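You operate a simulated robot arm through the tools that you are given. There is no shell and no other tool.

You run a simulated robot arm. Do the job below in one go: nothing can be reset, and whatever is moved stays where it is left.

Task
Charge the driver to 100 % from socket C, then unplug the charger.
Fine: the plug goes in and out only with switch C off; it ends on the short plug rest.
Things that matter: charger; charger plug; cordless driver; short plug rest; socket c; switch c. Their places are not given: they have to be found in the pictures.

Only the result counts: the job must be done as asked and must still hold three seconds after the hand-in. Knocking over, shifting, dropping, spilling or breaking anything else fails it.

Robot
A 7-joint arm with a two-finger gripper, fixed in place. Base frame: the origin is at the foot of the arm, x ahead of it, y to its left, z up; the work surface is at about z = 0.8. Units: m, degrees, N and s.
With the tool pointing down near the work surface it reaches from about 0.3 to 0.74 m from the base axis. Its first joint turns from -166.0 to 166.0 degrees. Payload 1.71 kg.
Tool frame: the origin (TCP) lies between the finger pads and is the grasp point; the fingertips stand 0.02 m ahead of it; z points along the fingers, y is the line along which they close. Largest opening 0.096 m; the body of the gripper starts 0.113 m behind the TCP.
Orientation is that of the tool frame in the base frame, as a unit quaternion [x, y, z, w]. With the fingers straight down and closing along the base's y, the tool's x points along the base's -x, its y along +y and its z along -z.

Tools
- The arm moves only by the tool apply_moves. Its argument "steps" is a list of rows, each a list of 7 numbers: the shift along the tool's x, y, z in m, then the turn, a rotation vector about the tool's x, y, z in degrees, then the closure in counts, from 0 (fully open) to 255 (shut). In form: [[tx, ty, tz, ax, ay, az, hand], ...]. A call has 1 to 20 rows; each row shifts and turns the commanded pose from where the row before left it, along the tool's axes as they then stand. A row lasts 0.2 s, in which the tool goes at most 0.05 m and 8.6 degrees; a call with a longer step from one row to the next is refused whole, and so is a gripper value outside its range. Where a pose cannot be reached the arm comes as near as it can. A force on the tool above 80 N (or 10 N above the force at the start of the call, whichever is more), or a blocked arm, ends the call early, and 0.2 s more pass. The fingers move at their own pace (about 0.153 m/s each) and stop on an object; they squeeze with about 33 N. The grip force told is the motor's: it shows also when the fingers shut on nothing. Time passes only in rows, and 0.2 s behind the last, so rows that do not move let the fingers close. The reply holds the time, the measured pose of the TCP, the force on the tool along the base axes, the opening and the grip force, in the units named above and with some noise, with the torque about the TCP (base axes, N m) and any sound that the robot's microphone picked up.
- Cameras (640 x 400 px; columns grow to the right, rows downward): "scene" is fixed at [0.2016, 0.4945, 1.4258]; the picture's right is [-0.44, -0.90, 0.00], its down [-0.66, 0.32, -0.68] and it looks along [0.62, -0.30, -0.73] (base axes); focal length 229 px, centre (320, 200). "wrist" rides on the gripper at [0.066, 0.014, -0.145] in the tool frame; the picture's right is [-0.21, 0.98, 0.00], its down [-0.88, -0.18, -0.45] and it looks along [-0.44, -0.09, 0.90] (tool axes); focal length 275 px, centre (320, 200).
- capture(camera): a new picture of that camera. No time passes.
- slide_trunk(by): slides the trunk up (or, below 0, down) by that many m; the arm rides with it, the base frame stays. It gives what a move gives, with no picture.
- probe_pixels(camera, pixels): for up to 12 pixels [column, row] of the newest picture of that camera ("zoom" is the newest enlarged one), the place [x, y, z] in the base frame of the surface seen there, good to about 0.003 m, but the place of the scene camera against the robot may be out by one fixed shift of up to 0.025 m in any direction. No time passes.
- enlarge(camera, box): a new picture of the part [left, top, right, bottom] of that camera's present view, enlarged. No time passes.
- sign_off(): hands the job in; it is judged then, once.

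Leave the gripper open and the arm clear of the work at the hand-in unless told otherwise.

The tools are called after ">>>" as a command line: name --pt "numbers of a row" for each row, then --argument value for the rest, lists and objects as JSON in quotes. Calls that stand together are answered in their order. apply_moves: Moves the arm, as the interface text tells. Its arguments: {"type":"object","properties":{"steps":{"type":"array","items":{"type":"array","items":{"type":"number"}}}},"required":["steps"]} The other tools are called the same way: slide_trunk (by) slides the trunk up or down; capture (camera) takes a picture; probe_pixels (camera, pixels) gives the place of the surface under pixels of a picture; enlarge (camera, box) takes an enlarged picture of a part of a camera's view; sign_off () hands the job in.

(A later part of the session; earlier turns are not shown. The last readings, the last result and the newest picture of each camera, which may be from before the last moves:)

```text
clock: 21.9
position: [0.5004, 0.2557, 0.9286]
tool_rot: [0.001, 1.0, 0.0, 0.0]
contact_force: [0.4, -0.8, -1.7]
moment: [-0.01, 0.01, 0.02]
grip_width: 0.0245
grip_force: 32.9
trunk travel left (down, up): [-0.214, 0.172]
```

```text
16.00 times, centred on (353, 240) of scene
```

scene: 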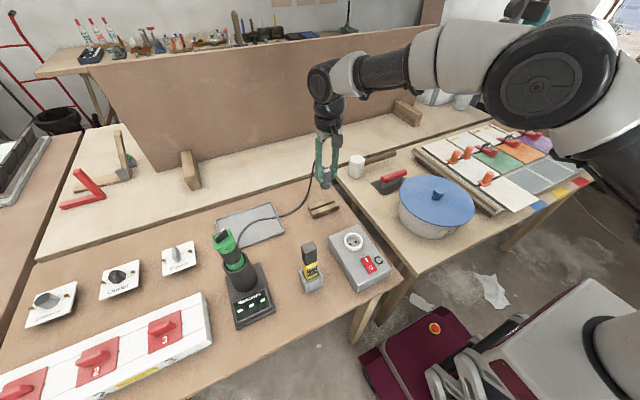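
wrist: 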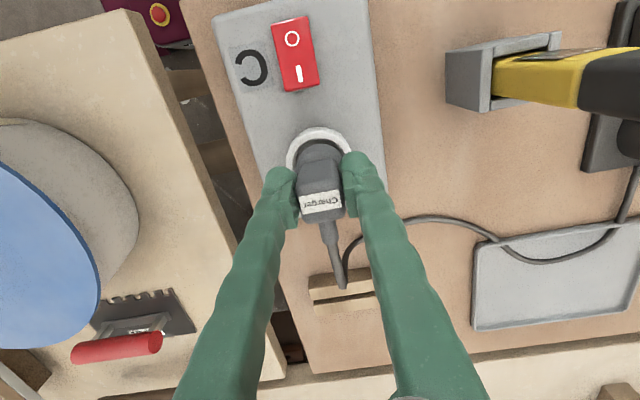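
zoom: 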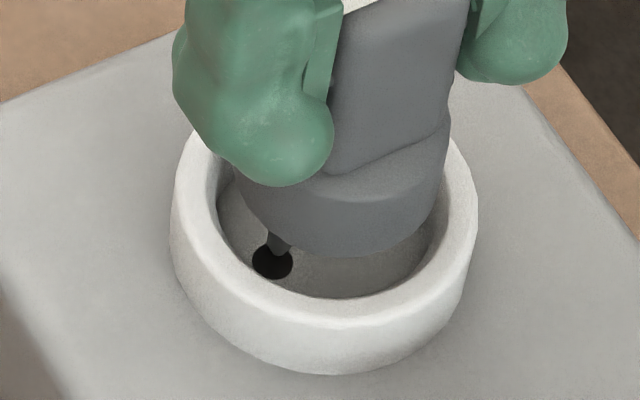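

At 16× I can see the +y pin tip at about (279, 248) just above its hole at (273, 262), nearly in line. Allowing for the remaining 5 mm drop, I need about 0.7 mm in +x and almost nothing in y. I'll correct that and lower 8 mm gently, then check the force.

>>> apply_moves --pt "-0.0007 0.0002 0 0 0 0 255" --pt "0 0 0.002 0 0 0 255" --pt "0 0 0.002 0 0 0 255" --pt "0 0 0.002 0 0 0 255" --pt "0 0 0.002 0 0 0 255"

>>> enlarge --camera "scene" --box '[338, 228, 368, 253]'

>>> enlarge --camera "wrist" --box '[280, 120, 360, 170]'

```text
clock: 23.1
position: [0.5002, 0.2572, 0.9196]
tool_rot: [0.0, 1.0, 0.0, 0.0]
contact_force: [0.1, -0.4, -1.3]
moment: [0.0, 0.01, 0.05]
grip_width: 0.0245
grip_force: 32.6
trunk travel left (down, up): [-0.214, 0.172]
```

```text
16.00 times, centred on (353, 240) of scene
```

zoom: 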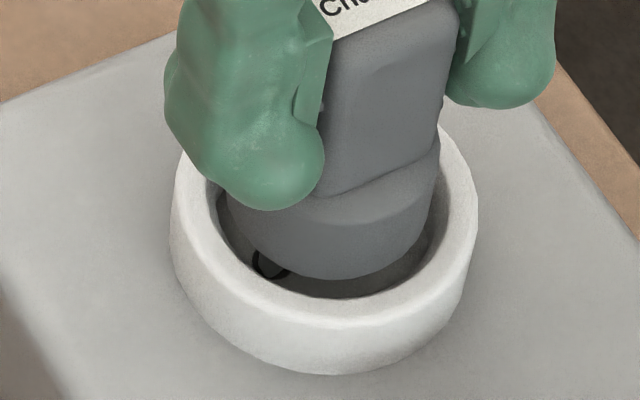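

```text
8.00 times, centred on (320, 145) of wrist
```

zoom: 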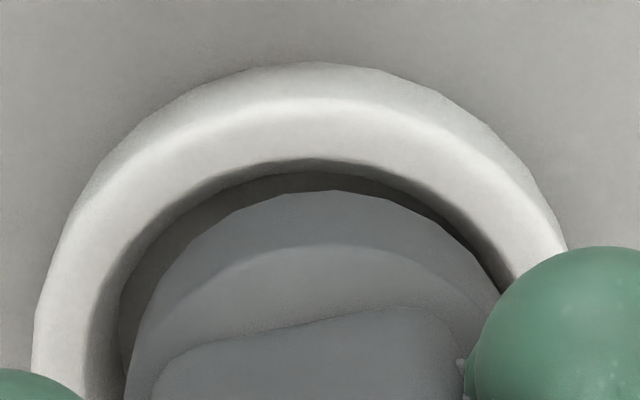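

No contact force yet, and the pin sits inside its hole at about (277, 265). The flange is entering the ring with an even gap. I'll continue down another 8 mm.

>>> apply_moves --pt "0 0.0003 0.002 0 0 0 255" --pt "0 0 0.002 0 0 0 255" --pt "0 0 0.002 0 0 0 255" --pt "0 0 0.002 0 0 0 255"

>>> enlarge --camera "scene" --box '[338, 228, 368, 253]'

```text
clock: 24.1
position: [0.5016, 0.2559, 0.9129]
tool_rot: [0.0, 1.0, 0.0, 0.0]
contact_force: [2.4, -1.4, 3.9]
moment: [0.01, -0.09, -0.01]
grip_width: 0.0249
grip_force: 33.2
trunk travel left (down, up): [-0.214, 0.172]
```

```text
16.00 times, centred on (353, 240) of scene
```

zoom: 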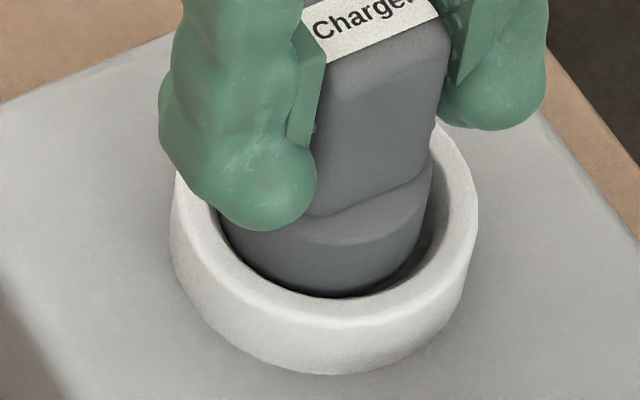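

A light contact force shows (2.4 N in x, 3.9 N up), which suggests normal insertion friction with a slight push toward +x. I'll nudge 0.4 mm in +x and continue down in 1.5 mm steps.

>>> apply_moves --pt "-0.0004 0 0.0015 0 0 0 255" --pt "0 0 0.0015 0 0 0 255" --pt "0 0 0.0015 0 0 0 255" --pt "0 0 0.0015 0 0 0 255" --pt "0 0 0 0 0 0 255"

>>> enlarge --camera "scene" --box '[338, 228, 368, 253]'

```text
clock: 25.3
position: [0.5004, 0.2571, 0.906]
tool_rot: [0.001, 1.0, -0.001, 0.0]
contact_force: [1.6, -2.4, 0.0]
moment: [-0.09, -0.07, -0.01]
grip_width: 0.0248
grip_force: 33.4
trunk travel left (down, up): [-0.214, 0.172]
```

```text
16.00 times, centred on (353, 240) of scene
```

zoom: 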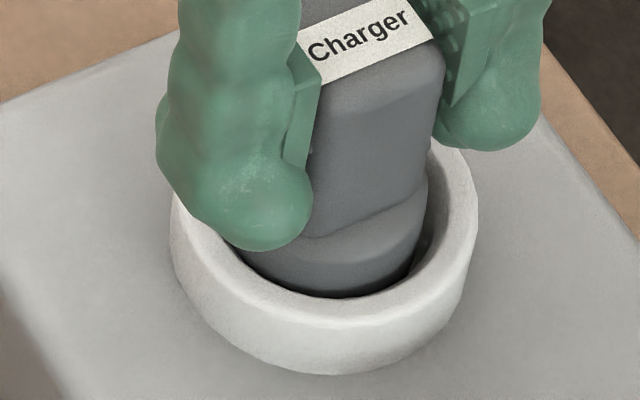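

z is 0.906 with almost no force, so there is a little further to go. I'll continue in 1 mm steps until firm contact.

>>> apply_moves --pt "0 0 0.001 0 0 0 255" --pt "0 0 0.001 0 0 0 255" --pt "0 0 0.001 0 0 0 255" --pt "0 0 0 0 0 0 255"

>>> enlarge --camera "scene" --box '[338, 228, 368, 253]'

```text
clock: 26.3
position: [0.5009, 0.2572, 0.9026]
tool_rot: [0.001, 1.0, 0.0, 0.001]
contact_force: [2.4, -1.6, 1.8]
moment: [-0.06, -0.12, 0.01]
grip_width: 0.0244
grip_force: 32.9
trunk travel left (down, up): [-0.214, 0.172]
```

```text
16.00 times, centred on (353, 240) of scene
```

zoom: 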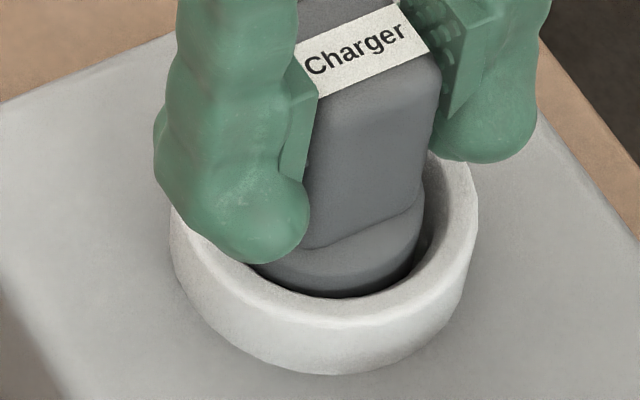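

Still no firm stop at z 0.9026. I'll continue.

>>> apply_moves --pt "0 0 0.001 0 0 0 255" --pt "0 0 0.001 0 0 0 255" --pt "0 0 0.001 0 0 0 255" --pt "0 0 0 0 0 0 255"

>>> enlarge --camera "scene" --box '[338, 228, 368, 253]'

```text
clock: 27.3
position: [0.5015, 0.2559, 0.9036]
tool_rot: [0.001, 1.0, 0.001, 0.003]
contact_force: [0.7, -5.0, 36.3]
moment: [-0.05, 0.2, 0.04]
grip_width: 0.0248
grip_force: 32.7
trunk travel left (down, up): [-0.214, 0.172]
```

```text
16.00 times, centred on (353, 240) of scene
```

zoom: 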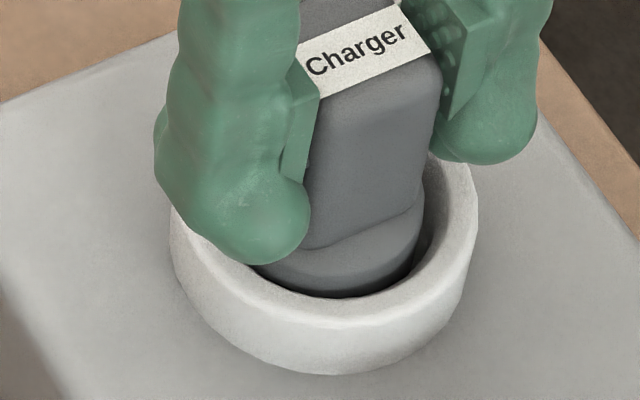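

The force jumped to 36 N at z ≈ 0.903, matching the expected full seat with the flange on the socket floor. I'll ease the commanded pose up 3 mm to drop the push, then open the fingers part way to about 0.05 m.

>>> apply_moves --pt "0 0 -0.0015 0 0 0 255" --pt "0 0 -0.0012 0 0 0 255" --pt "0 0 0 0 0 0 180" --pt "0 0 0 0 0 0 122" --pt "0 0 0 0 0 0 122"

>>> enlarge --camera "scene" --box '[325, 205, 385, 265]'

>>> capture --camera "wrist"

```text
clock: 28.5
position: [0.5007, 0.2573, 0.9029]
tool_rot: [0.001, 1.0, 0.0, 0.0]
contact_force: [-0.4, 0.0, 0.4]
moment: [0.02, -0.02, -0.01]
grip_width: 0.0501
grip_force: 0.0
trunk travel left (down, up): [-0.214, 0.172]
```

```text
6.67 times, centred on (355, 235) of scene
```

zoom: 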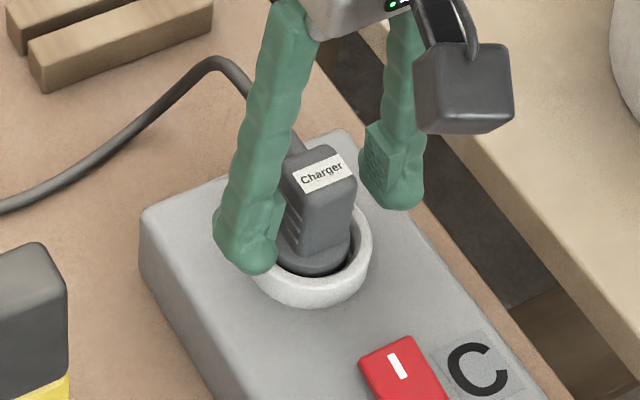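

```text
taken
```

wrist: 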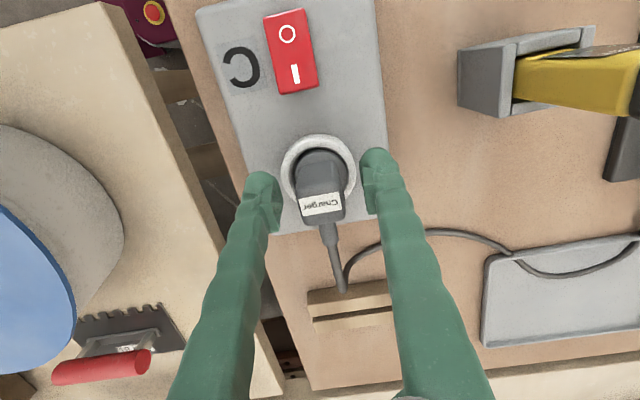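

The plug is seated and released. I'll enlarge the switch in the wrist view and probe both ends of the rocker and the box top.

>>> enlarge --camera "wrist" --box '[220, 0, 380, 110]'

>>> probe_pixels --camera "wrist" --pixels '[[295, 75], [297, 84], [291, 50], [288, 34], [285, 18], [310, 60], [272, 55], [340, 60], [345, 30], [282, 90], [313, 85], [265, 20]]'

```text
3.64 times, centred on (300, 55) of wrist
```

zoom: 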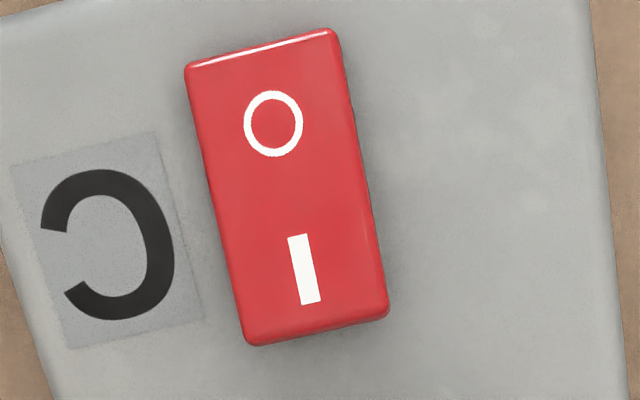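

```text
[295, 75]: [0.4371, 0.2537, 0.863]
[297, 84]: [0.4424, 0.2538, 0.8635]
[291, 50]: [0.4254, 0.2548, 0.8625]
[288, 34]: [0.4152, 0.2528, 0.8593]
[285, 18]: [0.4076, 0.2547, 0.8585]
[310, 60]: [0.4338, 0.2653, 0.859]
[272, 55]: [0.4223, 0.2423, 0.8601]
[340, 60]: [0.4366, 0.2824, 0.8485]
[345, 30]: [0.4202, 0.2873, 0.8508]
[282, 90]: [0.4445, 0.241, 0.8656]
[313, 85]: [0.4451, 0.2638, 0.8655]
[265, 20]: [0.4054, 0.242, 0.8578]
```

The rocker spans x 0.404–0.448 and y 0.242–0.266, with the I end higher (z 0.865) than the O end (0.859), so the switch is off. I'll rise straight up to z ≈ 0.97 and then move back over the I end (0.440, 0.2535), closing the fingers on the way.

>>> apply_moves --pt "0 0 -0.02 0 0 0 122" --pt "0 0 -0.025 0 0 0 122" --pt "0 0 -0.025 0 0 0 122" --pt "0.02 -0.001 0 0 0 0 122" --pt "0.02 -0.001 0 0 0 0 255" --pt "0.021 -0.001 0 0 0 0 255" --pt "0 0 0 0 0 0 255" --pt "0 0 0 0 0 0 255"

>>> capture --camera "wrist"

>>> enlarge --camera "scene" --box '[200, 170, 420, 330]'

```text
clock: 30.3
position: [0.4394, 0.2554, 0.9716]
tool_rot: [-0.001, 1.0, 0.0, 0.0]
contact_force: [0.2, -0.2, -0.4]
moment: [0.01, 0.01, 0.0]
grip_width: 0.0001
grip_force: 29.7
trunk travel left (down, up): [-0.214, 0.172]
```

```text
taken
```

wrist: 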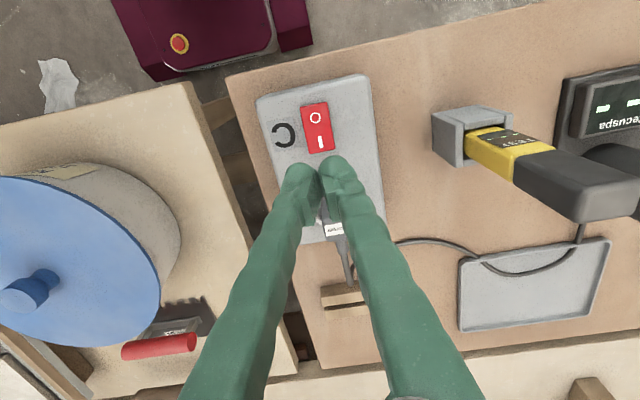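

```text
2.50 times, centred on (310, 250) of scene
```

zoom: 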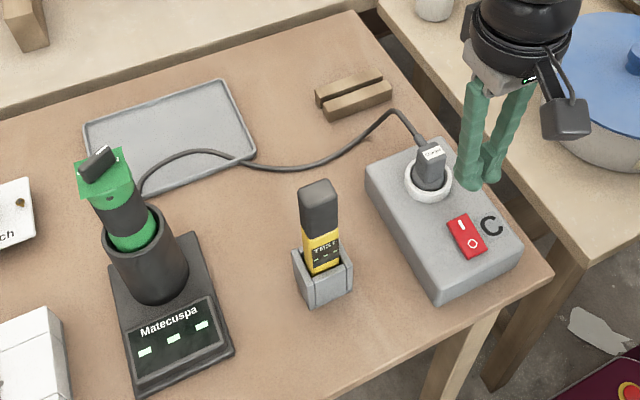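

The fingers are shut directly above the "I" mark, which I put at (0.4386, 0.2548). I'll descend to about 1 cm above the rocker and check.

>>> apply_moves --pt "-0.001 0 0.025 0 0 0 255" --pt "0 0 0.025 0 0 0 255" --pt "0 0 0.024 0 0 0 255" --pt "0 0 0 0 0 0 255" --pt "0 0 0 0 0 0 255"

>>> enlarge --camera "scene" --box '[335, 220, 405, 290]'

>>> enlarge --camera "wrist" --box '[240, 60, 400, 240]'

```text
clock: 31.5
position: [0.4409, 0.2535, 0.8987]
tool_rot: [0.001, 1.0, 0.0, 0.0]
contact_force: [0.4, -1.0, -0.2]
moment: [-0.01, -0.01, -0.02]
grip_width: 0.0001
grip_force: 29.8
trunk travel left (down, up): [-0.214, 0.172]
```

```text
5.71 times, centred on (370, 255) of scene
```

zoom: 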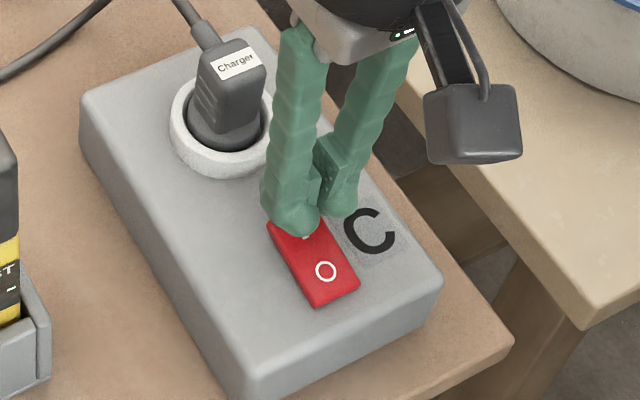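

```text
2.22 times, centred on (320, 150) of wrist
```

zoom: 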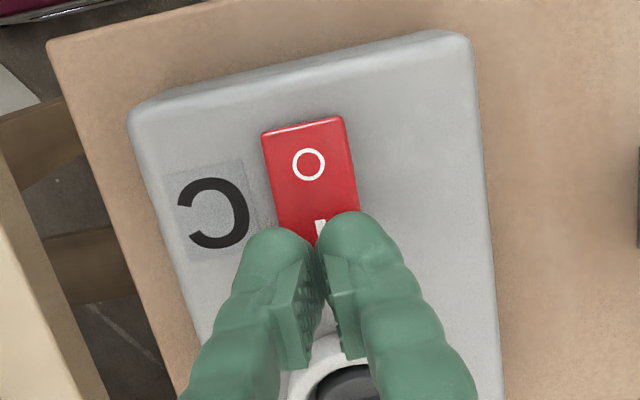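

The fingertips (z ≈ 0.879) are over the I end of the rocker. I'll lower onto it and start pressing in small steps.

>>> apply_moves --pt "0 0 0.004 0 0 0 255" --pt "0 0 0.004 0 0 0 255" --pt "0 0 0.004 0 0 0 255" --pt "0 0 0.0015 0 0 0 255" --pt "0 0 0.0015 0 0 0 255" --pt "0 0 0.0015 0 0 0 255"

>>> enlarge --camera "scene" --box '[335, 220, 405, 290]'

```text
clock: 32.9
position: [0.4416, 0.2555, 0.8822]
tool_rot: [0.001, 1.0, -0.001, 0.0]
contact_force: [-0.1, -0.5, 1.5]
moment: [0.0, -0.05, -0.04]
grip_width: 0.006
grip_force: 29.3
trunk travel left (down, up): [-0.214, 0.172]
```

```text
5.71 times, centred on (370, 255) of scene
```

zoom: 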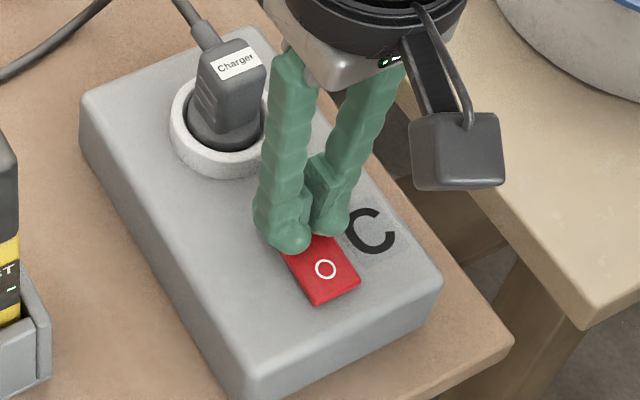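

The fingers have touched the rocker and were pushed apart by 6 mm, with only a small force. I'll press further in small steps and listen for a click.

>>> apply_moves --pt "0 0 0.0015 0 0 0 255" --pt "0 0 0.0015 0 0 0 255" --pt "0 0 0.001 0 0 0 255"

>>> enlarge --camera "scene" --box '[335, 220, 405, 290]'

>>> enlarge --camera "wrist" --box '[240, 60, 400, 240]'

```text
clock: 33.7
position: [0.442, 0.2546, 0.8781]
tool_rot: [0.0, 1.0, 0.0, 0.001]
contact_force: [-0.4, -1.2, 8.3]
moment: [0.0, 0.06, -0.02]
grip_width: 0.006
grip_force: 29.5
trunk travel left (down, up): [-0.214, 0.172]
```

```text
5.71 times, centred on (370, 255) of scene
```

zoom: 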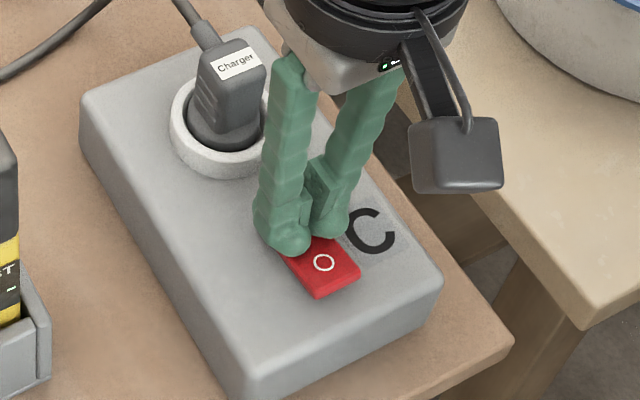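

```text
2.22 times, centred on (320, 150) of wrist
```

zoom: 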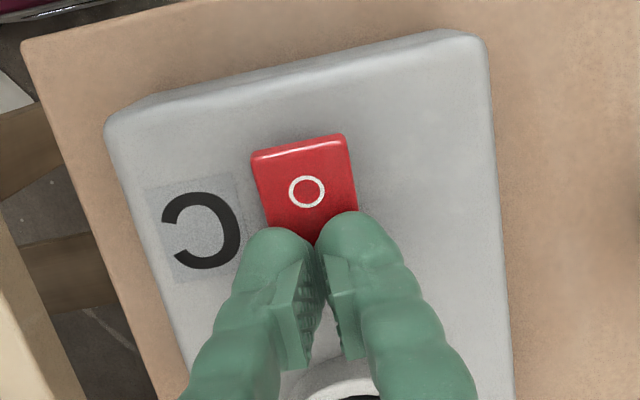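

The rocker has tipped, with the O end now standing higher. I'll look at the charger's display to see whether power is on.

>>> enlarge --camera "scene" --box '[215, 230, 290, 330]'

>>> enlarge --camera "scene" --box '[295, 235, 335, 295]'

```text
4.00 times, centred on (252, 280) of scene
```

zoom: 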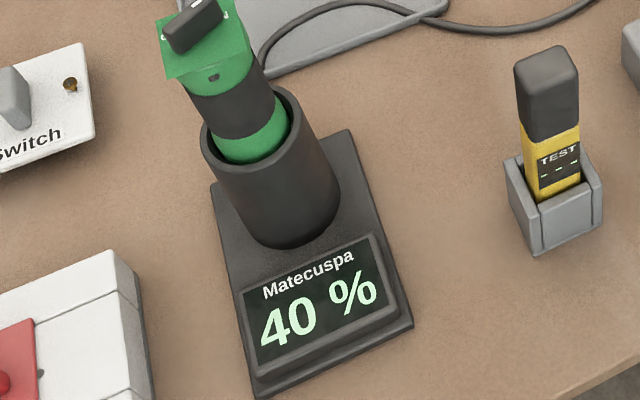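

```text
6.67 times, centred on (315, 265) of scene
```

zoom: 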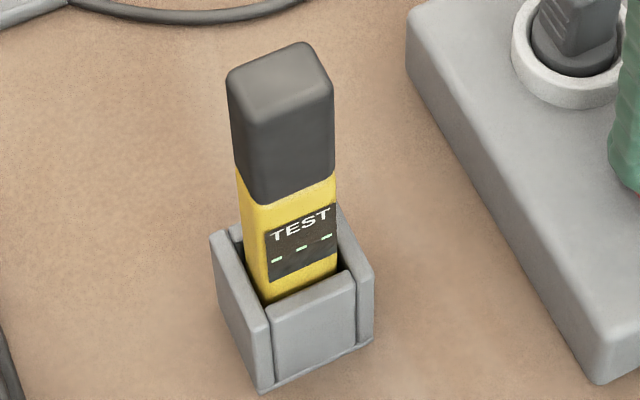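

The display reads 40 %, so power is on. I'll lift clear of the rocker and let time pass while it charges.

>>> apply_moves --pt "0 0 -0.005 0 0 0 255" --pt "0 0 -0.02 0 0 0 255" --pt "0 0 -0.025 0 0 0 255" --pt "0 0 -0.025 0 0 0 255" --pt "0 0 0 0 0 0 255" --pt "0 0 0 0 0 0 255" --pt "0 0 0 0 0 0 255" --pt "0 0 0 0 0 0 255" --pt "0 0 0 0 0 0 255" --pt "0 0 0 0 0 0 255"

>>> enlarge --camera "scene" --box '[215, 230, 290, 330]'

>>> enlarge --camera "scene" --box '[325, 220, 405, 290]'

```text
clock: 35.9
position: [0.4421, 0.254, 0.9523]
tool_rot: [0.0, 1.0, 0.0, 0.0]
contact_force: [0.2, 0.3, 0.1]
moment: [-0.01, 0.01, 0.04]
grip_width: 0.0
grip_force: 29.5
trunk travel left (down, up): [-0.214, 0.172]
```

```text
4.00 times, centred on (252, 280) of scene
```

zoom: 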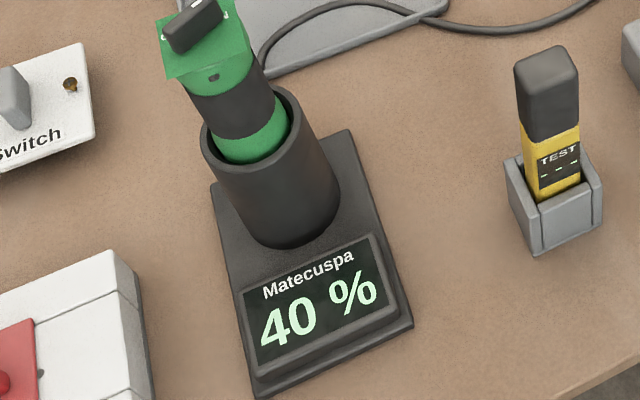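

```text
5.71 times, centred on (365, 255) of scene
```

zoom: 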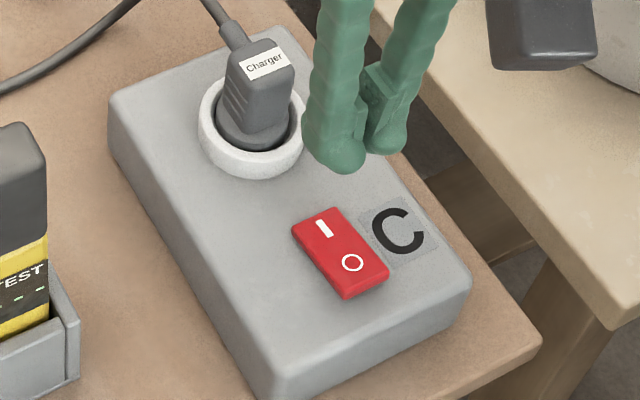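

The switch is now on (I end down). The display still shows 40 % after about 2 s, so I'll wait and watch.

>>> apply_moves --pt "0 0 0 0 0 0 255" --pt "0 0 0 0 0 0 255" --pt "0 0 0 0 0 0 255" --pt "0 0 0 0 0 0 255" --pt "0 0 0 0 0 0 255" --pt "0 0 0 0 0 0 255" --pt "0 0 0 0 0 0 255" --pt "0 0 0 0 0 0 255" --pt "0 0 0 0 0 0 255" --pt "0 0 0 0 0 0 255" --pt "0 0 0 0 0 0 255" --pt "0 0 0 0 0 0 255" --pt "0 0 0 0 0 0 255" --pt "0 0 0 0 0 0 255" --pt "0 0 0 0 0 0 255" --pt "0 0 0 0 0 0 255" --pt "0 0 0 0 0 0 255" --pt "0 0 0 0 0 0 255" --pt "0 0 0 0 0 0 255" --pt "0 0 0 0 0 0 255"

>>> enlarge --camera "scene" --box '[215, 230, 290, 330]'

```text
clock: 40.1
position: [0.4414, 0.2537, 0.9511]
tool_rot: [0.001, 1.0, 0.001, 0.0]
contact_force: [0.1, -0.1, 0.1]
moment: [-0.03, -0.01, 0.0]
grip_width: 0.0002
grip_force: 29.2
trunk travel left (down, up): [-0.214, 0.172]
```

```text
4.00 times, centred on (252, 280) of scene
```

zoom: 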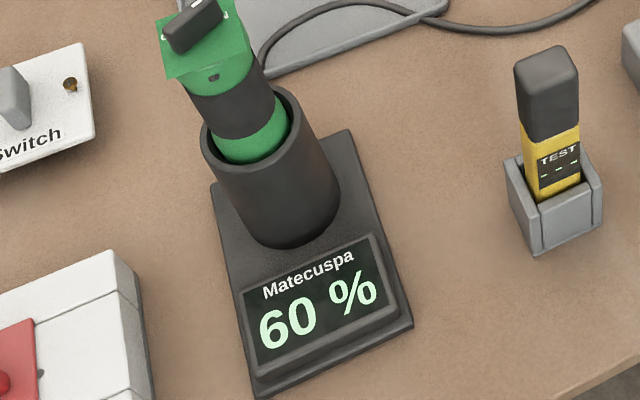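

It has risen to 60 %. I'll keep waiting.

>>> apply_moves --pt "0 0 0 0 0 0 255" --pt "0 0 0 0 0 0 255" --pt "0 0 0 0 0 0 255" --pt "0 0 0 0 0 0 255" --pt "0 0 0 0 0 0 255" --pt "0 0 0 0 0 0 255" --pt "0 0 0 0 0 0 255" --pt "0 0 0 0 0 0 255" --pt "0 0 0 0 0 0 255" --pt "0 0 0 0 0 0 255" --pt "0 0 0 0 0 0 255" --pt "0 0 0 0 0 0 255" --pt "0 0 0 0 0 0 255" --pt "0 0 0 0 0 0 255" --pt "0 0 0 0 0 0 255" --pt "0 0 0 0 0 0 255" --pt "0 0 0 0 0 0 255" --pt "0 0 0 0 0 0 255" --pt "0 0 0 0 0 0 255" --pt "0 0 0 0 0 0 255"

>>> enlarge --camera "scene" --box '[215, 230, 290, 330]'

```text
clock: 44.3
position: [0.4401, 0.2544, 0.9521]
tool_rot: [0.001, 1.0, -0.001, 0.0]
contact_force: [-0.4, -0.9, -0.6]
moment: [0.0, 0.01, 0.04]
grip_width: 0.0002
grip_force: 29.6
trunk travel left (down, up): [-0.214, 0.172]
```

```text
4.00 times, centred on (252, 280) of scene
```

zoom: 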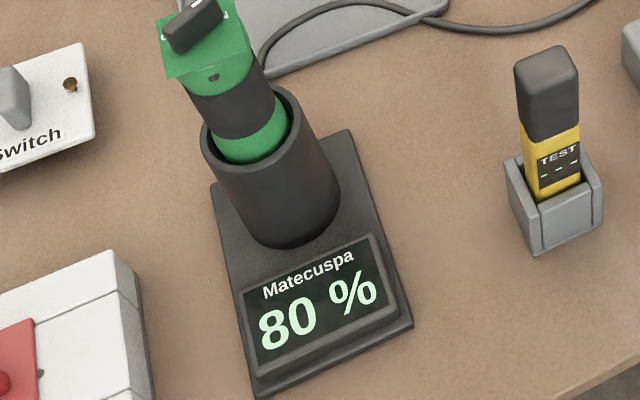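

The display reads 80 %. I'll wait another 4 s or so.

>>> apply_moves --pt "0 0 0 0 0 0 255" --pt "0 0 0 0 0 0 255" --pt "0 0 0 0 0 0 255" --pt "0 0 0 0 0 0 255" --pt "0 0 0 0 0 0 255" --pt "0 0 0 0 0 0 255" --pt "0 0 0 0 0 0 255" --pt "0 0 0 0 0 0 255" --pt "0 0 0 0 0 0 255" --pt "0 0 0 0 0 0 255" --pt "0 0 0 0 0 0 255" --pt "0 0 0 0 0 0 255" --pt "0 0 0 0 0 0 255" --pt "0 0 0 0 0 0 255" --pt "0 0 0 0 0 0 255" --pt "0 0 0 0 0 0 255" --pt "0 0 0 0 0 0 255" --pt "0 0 0 0 0 0 255" --pt "0 0 0 0 0 0 255" --pt "0 0 0 0 0 0 255"

>>> enlarge --camera "scene" --box '[215, 230, 290, 330]'

```text
clock: 48.5
position: [0.4412, 0.255, 0.9511]
tool_rot: [0.001, 1.0, -0.001, 0.0]
contact_force: [0.3, 0.5, -0.7]
moment: [0.0, 0.0, 0.02]
grip_width: 0.0
grip_force: 29.7
trunk travel left (down, up): [-0.214, 0.172]
```

```text
4.00 times, centred on (252, 280) of scene
```

zoom: 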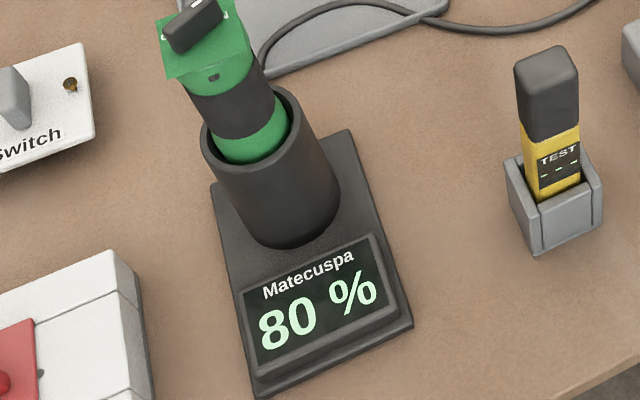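

Still 80 %. I'll wait on.

>>> apply_moves --pt "0 0 0 0 0 0 255" --pt "0 0 0 0 0 0 255" --pt "0 0 0 0 0 0 255" --pt "0 0 0 0 0 0 255" --pt "0 0 0 0 0 0 255" --pt "0 0 0 0 0 0 255" --pt "0 0 0 0 0 0 255" --pt "0 0 0 0 0 0 255" --pt "0 0 0 0 0 0 255" --pt "0 0 0 0 0 0 255" --pt "0 0 0 0 0 0 255" --pt "0 0 0 0 0 0 255"

>>> enlarge --camera "scene" --box '[215, 230, 290, 330]'

```text
clock: 51.1
position: [0.4411, 0.2532, 0.9524]
tool_rot: [0.001, 1.0, 0.0, 0.0]
contact_force: [0.5, 1.0, 0.1]
moment: [0.01, 0.0, -0.02]
grip_width: 0.0
grip_force: 30.2
trunk travel left (down, up): [-0.214, 0.172]
```

```text
4.00 times, centred on (252, 280) of scene
```

zoom: 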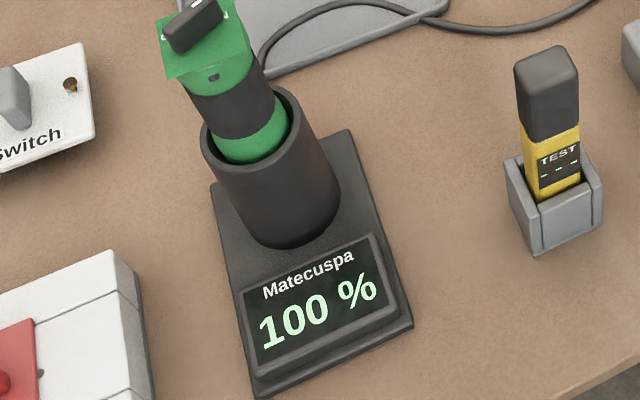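

It reads 100 %. Next is switching C off: I'll move over the O end (x ≈ 0.410), descend and press it.

>>> apply_moves --pt "0.016 0 0 0 0 0 255" --pt "0.015 0 0 0 0 0 255" --pt "0 0 0.025 0 0 0 255" --pt "0 0 0.025 0 0 0 255" --pt "0 0 0 0 0 0 255"

>>> enlarge --camera "scene" --box '[335, 220, 405, 290]'

>>> enlarge --camera "wrist" --box '[240, 60, 400, 240]'

```text
clock: 52.3
position: [0.4098, 0.2535, 0.9028]
tool_rot: [0.001, 1.0, -0.001, 0.0]
contact_force: [1.0, -0.4, -0.6]
moment: [0.01, -0.02, 0.0]
grip_width: 0.0002
grip_force: 29.5
trunk travel left (down, up): [-0.214, 0.172]
```

```text
5.71 times, centred on (370, 255) of scene
```

zoom: 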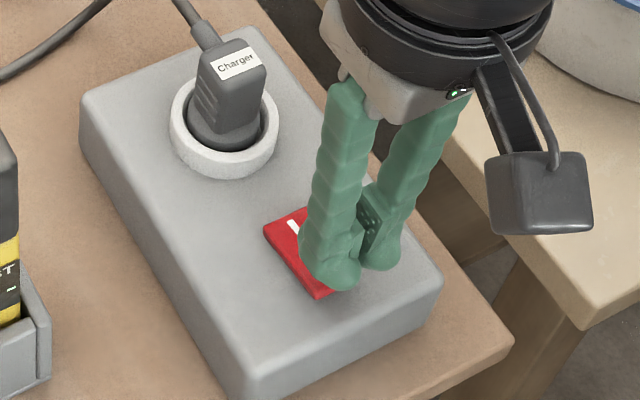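

```text
2.22 times, centred on (320, 150) of wrist
```

zoom: 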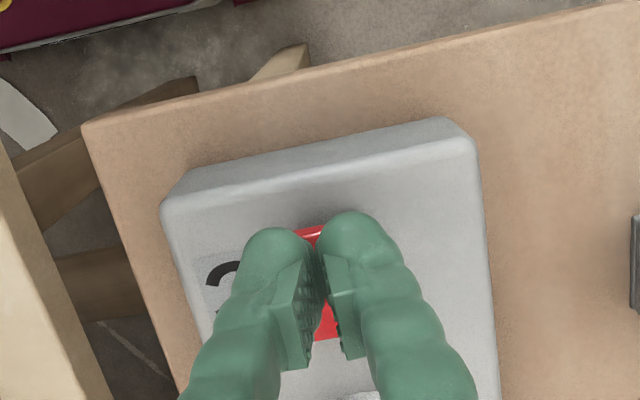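

The fingertips are over the O end. I'll press down the same way to about z 0.878.

>>> apply_moves --pt "0 0 0.004 0 0 0 255" --pt "0 0 0.004 0 0 0 255" --pt "0 0 0.004 0 0 0 255" --pt "0 0 0.003 0 0 0 255" --pt "0 0 0.002 0 0 0 255" --pt "0 0 0.002 0 0 0 255" --pt "0 0 0.0015 0 0 0 255" --pt "0 0 0.0015 0 0 0 255" --pt "0 0 0.0015 0 0 0 255"

>>> enlarge --camera "scene" --box '[215, 230, 290, 330]'

>>> enlarge --camera "scene" --box '[335, 220, 405, 290]'

```text
clock: 54.3
position: [0.4121, 0.2541, 0.8808]
tool_rot: [0.001, 1.0, 0.0, 0.0]
contact_force: [0.3, -0.4, -0.4]
moment: [-0.04, 0.0, -0.01]
grip_width: 0.0002
grip_force: 29.0
trunk travel left (down, up): [-0.214, 0.172]
```

```text
4.00 times, centred on (252, 280) of scene
```

zoom: 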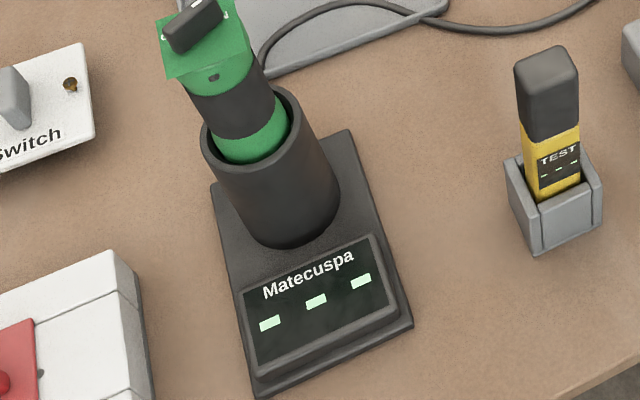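

```text
5.71 times, centred on (370, 255) of scene
```

zoom: 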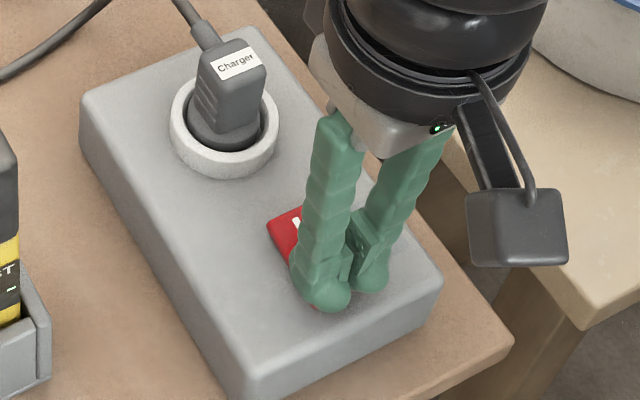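

The display is back to three dashes, so the power is off. I'll lift well clear, open the fingers to 0.05 m and move back above the plug, then check the rocker.

>>> apply_moves --pt "0 0 -0.02 0 0 0 255" --pt "0 0 -0.025 0 0 0 255" --pt "0 0 -0.025 0 0 0 255" --pt "0 0 -0.025 0 0 0 255" --pt "-0.03 0.001 0 0 0 0 122" --pt "-0.03 0.001 0 0 0 0 122" --pt "-0.03 0.0008 0 0 0 0 122" --pt "0 0 0 0 0 0 122" --pt "0 0 0 0 0 0 122"

>>> capture --camera "wrist"

>>> enlarge --camera "scene" --box '[325, 210, 405, 290]'

```text
clock: 56.3
position: [0.5005, 0.2571, 0.9747]
tool_rot: [0.001, 1.0, 0.0, 0.0]
contact_force: [0.5, 0.2, 0.5]
moment: [0.0, 0.01, -0.01]
grip_width: 0.05
grip_force: 0.1
trunk travel left (down, up): [-0.214, 0.172]
```

```text
taken
```

wrist: 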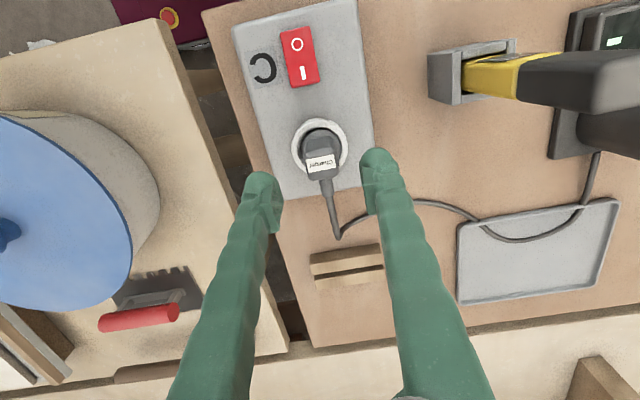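

```text
5.00 times, centred on (365, 250) of scene
```

zoom: 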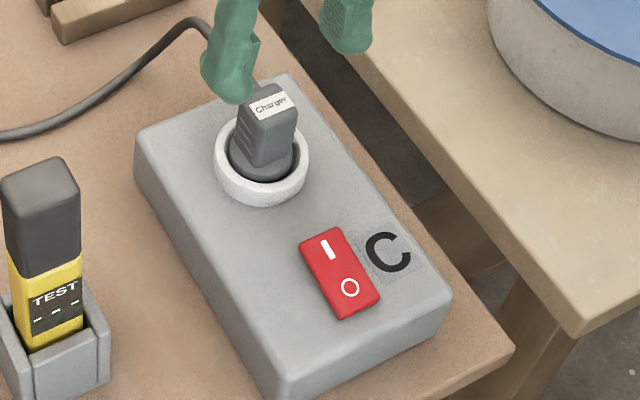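

The rocker is off and the plug is unchanged at (320, 155) between the fingers. I'll descend 0.072 to the earlier grip height and check alignment before closing.

>>> apply_moves --pt "0 0 0.02 0 0 0 122" --pt "0 0 0.02 0 0 0 122" --pt "0 0 0.02 0 0 0 122" --pt "0 0 0.0115 0 0 0 122" --pt "0 0 0 0 0 0 122"

>>> capture --camera "wrist"

>>> enlarge --camera "scene" --box '[325, 205, 385, 265]'

```text
clock: 57.5
position: [0.5006, 0.2567, 0.9035]
tool_rot: [0.001, 1.0, -0.001, 0.001]
contact_force: [0.6, -0.6, -0.4]
moment: [-0.02, 0.0, 0.01]
grip_width: 0.05
grip_force: 0.1
trunk travel left (down, up): [-0.214, 0.172]
```

```text
taken
```

wrist: 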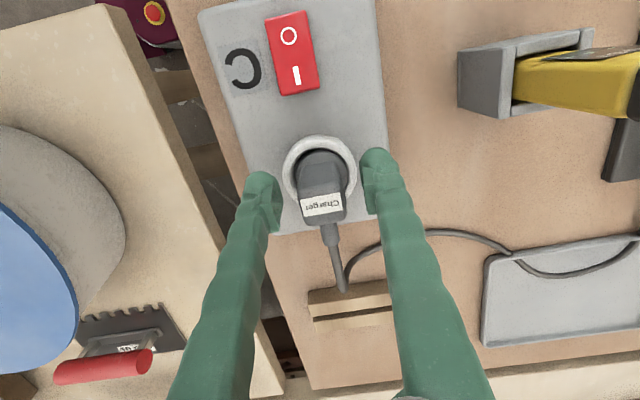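

```text
6.67 times, centred on (355, 235) of scene
```

zoom: 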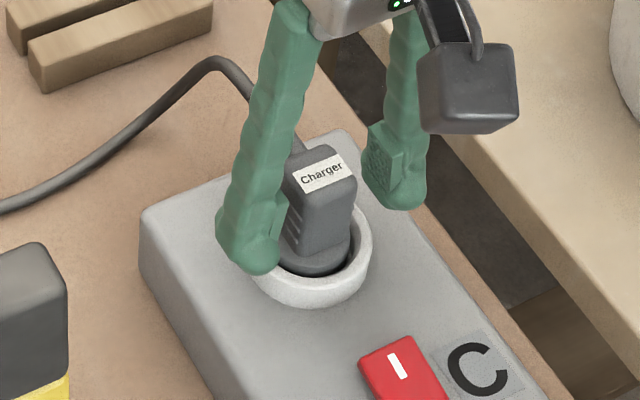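

The alignment is the same as at release. I'll close on the plug and pull up slowly.

>>> apply_moves --pt "0 0 0 0 0 0 200" --pt "0 0 0 0 0 0 255" --pt "0 0 0 0 0 0 255" --pt "0 0 0 0 0 0 255" --pt "0 0 -0.003 0 0 0 255" --pt "0 0 -0.003 0 0 0 255" --pt "0 0 -0.003 0 0 0 255"

>>> enlarge --camera "scene" --box '[325, 205, 385, 265]'

```text
clock: 59.1
position: [0.4997, 0.2581, 0.9126]
tool_rot: [0.001, 1.0, -0.001, 0.0]
contact_force: [-0.4, -2.2, -1.7]
moment: [-0.13, 0.01, 0.0]
grip_width: 0.0246
grip_force: 33.0
trunk travel left (down, up): [-0.214, 0.172]
```

```text
6.67 times, centred on (355, 235) of scene
```

zoom: 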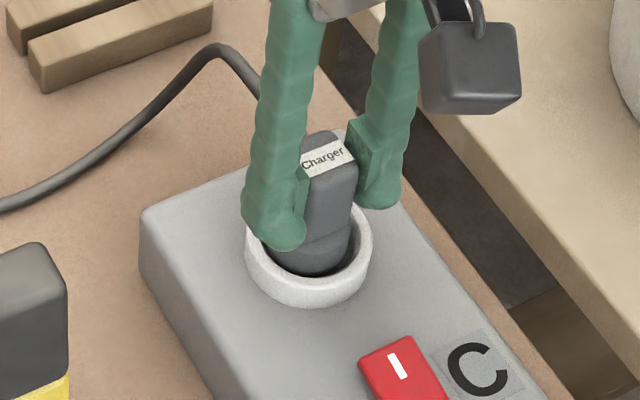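

The plug is coming out with the hand. I'll keep rising to z ≈ 0.985.

>>> apply_moves --pt "0 0 -0.005 0 0 0 255" --pt "0 0 -0.005 0 0 0 255" --pt "0 0 -0.01 0 0 0 255" --pt "0 0 -0.015 0 0 0 255" --pt "0 0 -0.02 0 0 0 255" --pt "0 0 -0.017 0 0 0 255" --pt "0 0 0 0 0 0 255"

>>> capture --camera "wrist"

>>> enlarge --camera "scene" --box '[285, 170, 405, 290]'

```text
clock: 60.7
position: [0.4992, 0.257, 0.985]
tool_rot: [0.001, 1.0, 0.0, 0.0]
contact_force: [-0.9, 0.3, -0.9]
moment: [0.02, 0.0, 0.0]
grip_width: 0.0246
grip_force: 33.1
trunk travel left (down, up): [-0.214, 0.172]
```

```text
taken
```

wrist: 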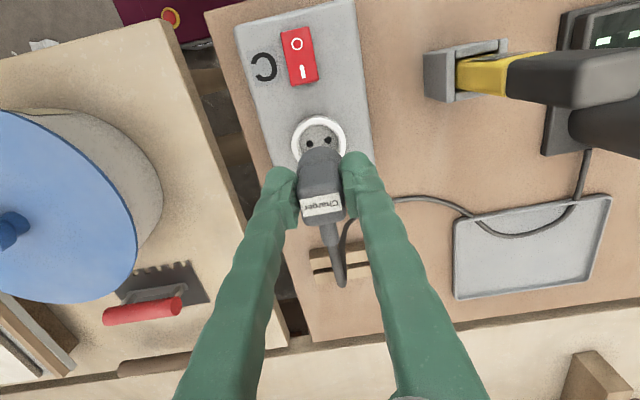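

```text
3.33 times, centred on (345, 230) of scene
```

zoom: 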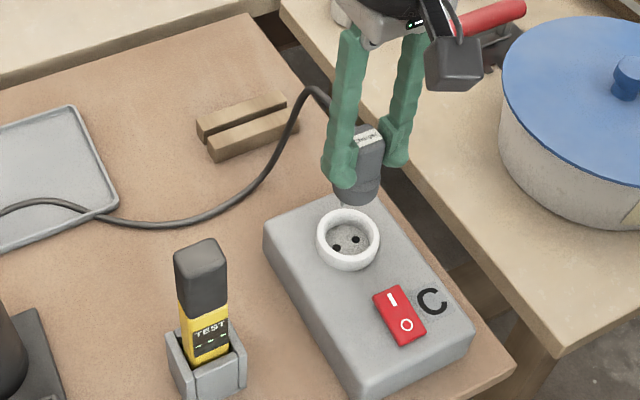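

The plug is out and the socket is empty. Before moving out to the rest I want to know why the arm was blocked there earlier, so I'll probe the brown board behind the table for possible contact with the wrist.

>>> capture --camera "scene"

>>> probe_pixels --camera "scene" --pixels '[[200, 60], [250, 45], [250, 100], [300, 60], [320, 130], [400, 35], [400, 80], [190, 165], [407, 105], [350, 125], [322, 205], [328, 208]]'

```text
taken
```

scene: 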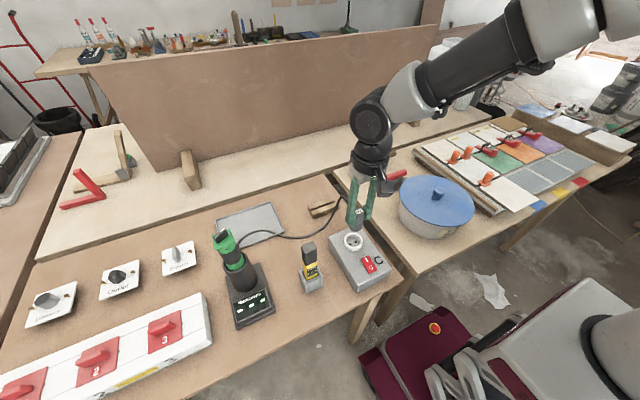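

```text
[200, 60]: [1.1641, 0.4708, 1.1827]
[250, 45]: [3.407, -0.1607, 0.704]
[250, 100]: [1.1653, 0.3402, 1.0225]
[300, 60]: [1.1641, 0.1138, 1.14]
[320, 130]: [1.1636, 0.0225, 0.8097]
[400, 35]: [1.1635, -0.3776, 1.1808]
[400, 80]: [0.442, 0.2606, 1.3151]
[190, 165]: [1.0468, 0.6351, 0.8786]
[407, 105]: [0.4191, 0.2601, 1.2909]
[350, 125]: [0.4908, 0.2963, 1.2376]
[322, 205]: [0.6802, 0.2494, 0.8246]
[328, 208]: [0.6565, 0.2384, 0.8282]
```

The board is far away (x 1.165), so the earlier limits came from the arm near full stretch. The approach that worked was slow 1 cm steps straight out at z 0.954 with the trunk 0.014 lower than now. I'll repeat it, first moving the plug out to x ≈ 0.63 at the present height.

>>> apply_moves --pt "-0.013 0 0 0 0 0 255" --pt "-0.013 0 0 0 0 0 255" --pt "-0.013 -0.0005 0 0 0 0 255" --pt "-0.013 -0.0005 0 0 0 0 255" --pt "-0.013 -0.0005 0 0 0 0 255" --pt "-0.013 -0.0005 0 0 0 0 255" --pt "-0.013 -0.0005 0 0 0 0 255" --pt "-0.013 0 0 0 0 0 255" --pt "-0.013 0 0 0 0 0 255" --pt "-0.013 0 0 0 0 0 255" --pt "0 0 0 0 0 0 255"

>>> slide_trunk --by -0.014

>>> capture --camera "wrist"

```text
clock: 63.1
position: [0.6307, 0.2549, 0.986]
tool_rot: [0.0, 1.0, 0.0, 0.0]
contact_force: [-0.3, -0.3, -1.0]
moment: [-0.01, 0.01, 0.0]
grip_width: 0.0246
grip_force: 33.0
trunk travel left (down, up): [-0.214, 0.172]
```

```text
clock: 63.7
position: [0.6308, 0.2547, 0.9721]
tool_rot: [0.002, 1.0, -0.001, 0.0]
contact_force: [-0.8, 0.6, -1.4]
moment: [-0.02, 0.0, 0.01]
grip_width: 0.0248
grip_force: 32.5
trunk travel left (down, up): [-0.2, 0.186]
```

```text
taken
```

wrist: 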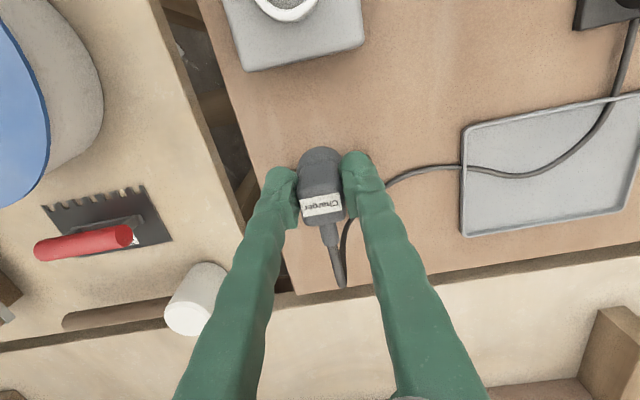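

All steady at (0.631, 0.255, 0.972), with the plug held. I'll lower to 0.954 and then go out in 1 cm steps to x ≈ 0.691.

>>> apply_moves --pt "0 0 0.009 0 0 0 255" --pt "0 0 0.009 0 0 0 255" --pt "0 0 0 0 0 0 255" --pt "-0.01 0 0 0 0 0 255" --pt "-0.01 0 0 0 0 0 255" --pt "-0.01 0 0 0 0 0 255" --pt "-0.01 0 0 0 0 0 255" --pt "-0.01 0 0 0 0 0 255" --pt "-0.01 0 0 0 0 0 255" --pt "0 0 0 0 0 0 255" --pt "0 0 0 0 0 0 255"

>>> capture --camera "wrist"

>>> enlarge --camera "scene" --box '[280, 150, 370, 230]'

```text
clock: 66.1
position: [0.6938, 0.2543, 0.9531]
tool_rot: [0.001, 1.0, -0.002, 0.0]
contact_force: [-0.2, 0.5, -0.6]
moment: [-0.01, 0.01, -0.05]
grip_width: 0.0246
grip_force: 33.4
trunk travel left (down, up): [-0.2, 0.186]
```

```text
taken
```

wrist: 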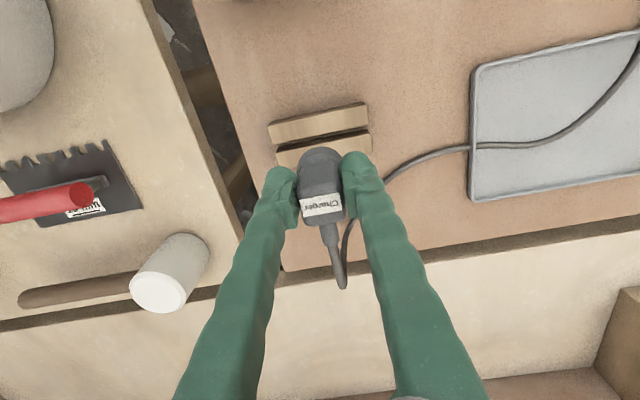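

```text
5.00 times, centred on (325, 190) of scene
```

zoom: 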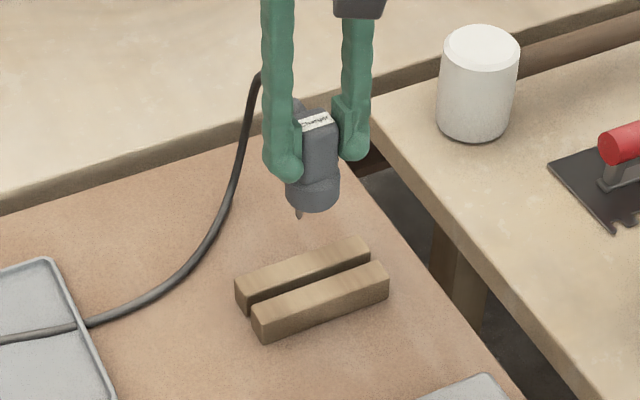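

The arm reached (0.694, 0.254, 0.953) with the plug above the rest. I'll slide the trunk down 0.050 so the pin tips sit just above the bars, then check against the slot.

>>> slide_trunk --by -0.05

>>> enlarge --camera "scene" --box '[300, 180, 345, 220]'

>>> capture --camera "wrist"

>>> enlarge --camera "wrist" --box '[240, 80, 400, 200]'

```text
clock: 67.0
position: [0.6933, 0.2547, 0.9038]
tool_rot: [0.001, 1.0, -0.001, 0.0]
contact_force: [-0.3, -0.1, -0.5]
moment: [-0.01, 0.01, 0.05]
grip_width: 0.0246
grip_force: 32.8
trunk travel left (down, up): [-0.15, 0.236]
```

```text
10.00 times, centred on (322, 200) of scene
```

zoom: 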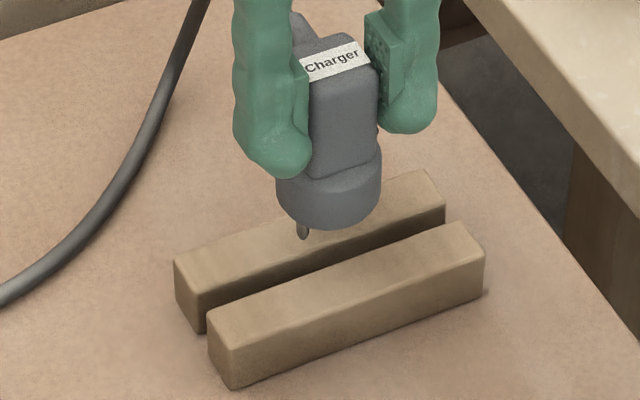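

```text
taken
```

wrist: 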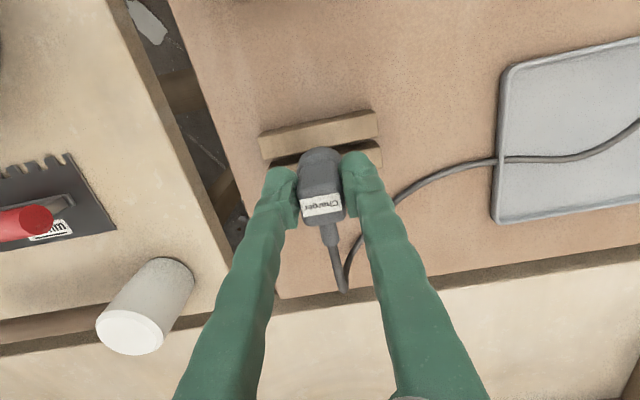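

```text
3.33 times, centred on (320, 140) of wrist
```

zoom: 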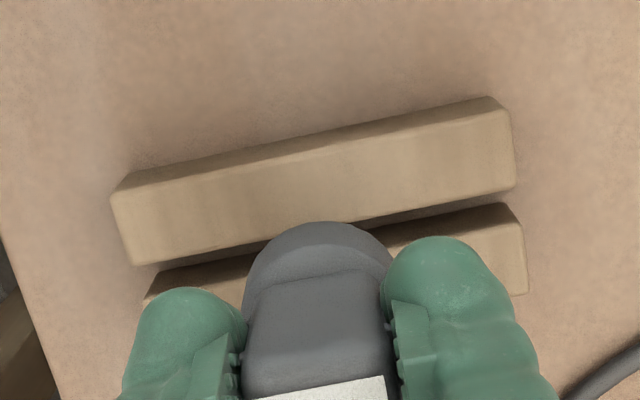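

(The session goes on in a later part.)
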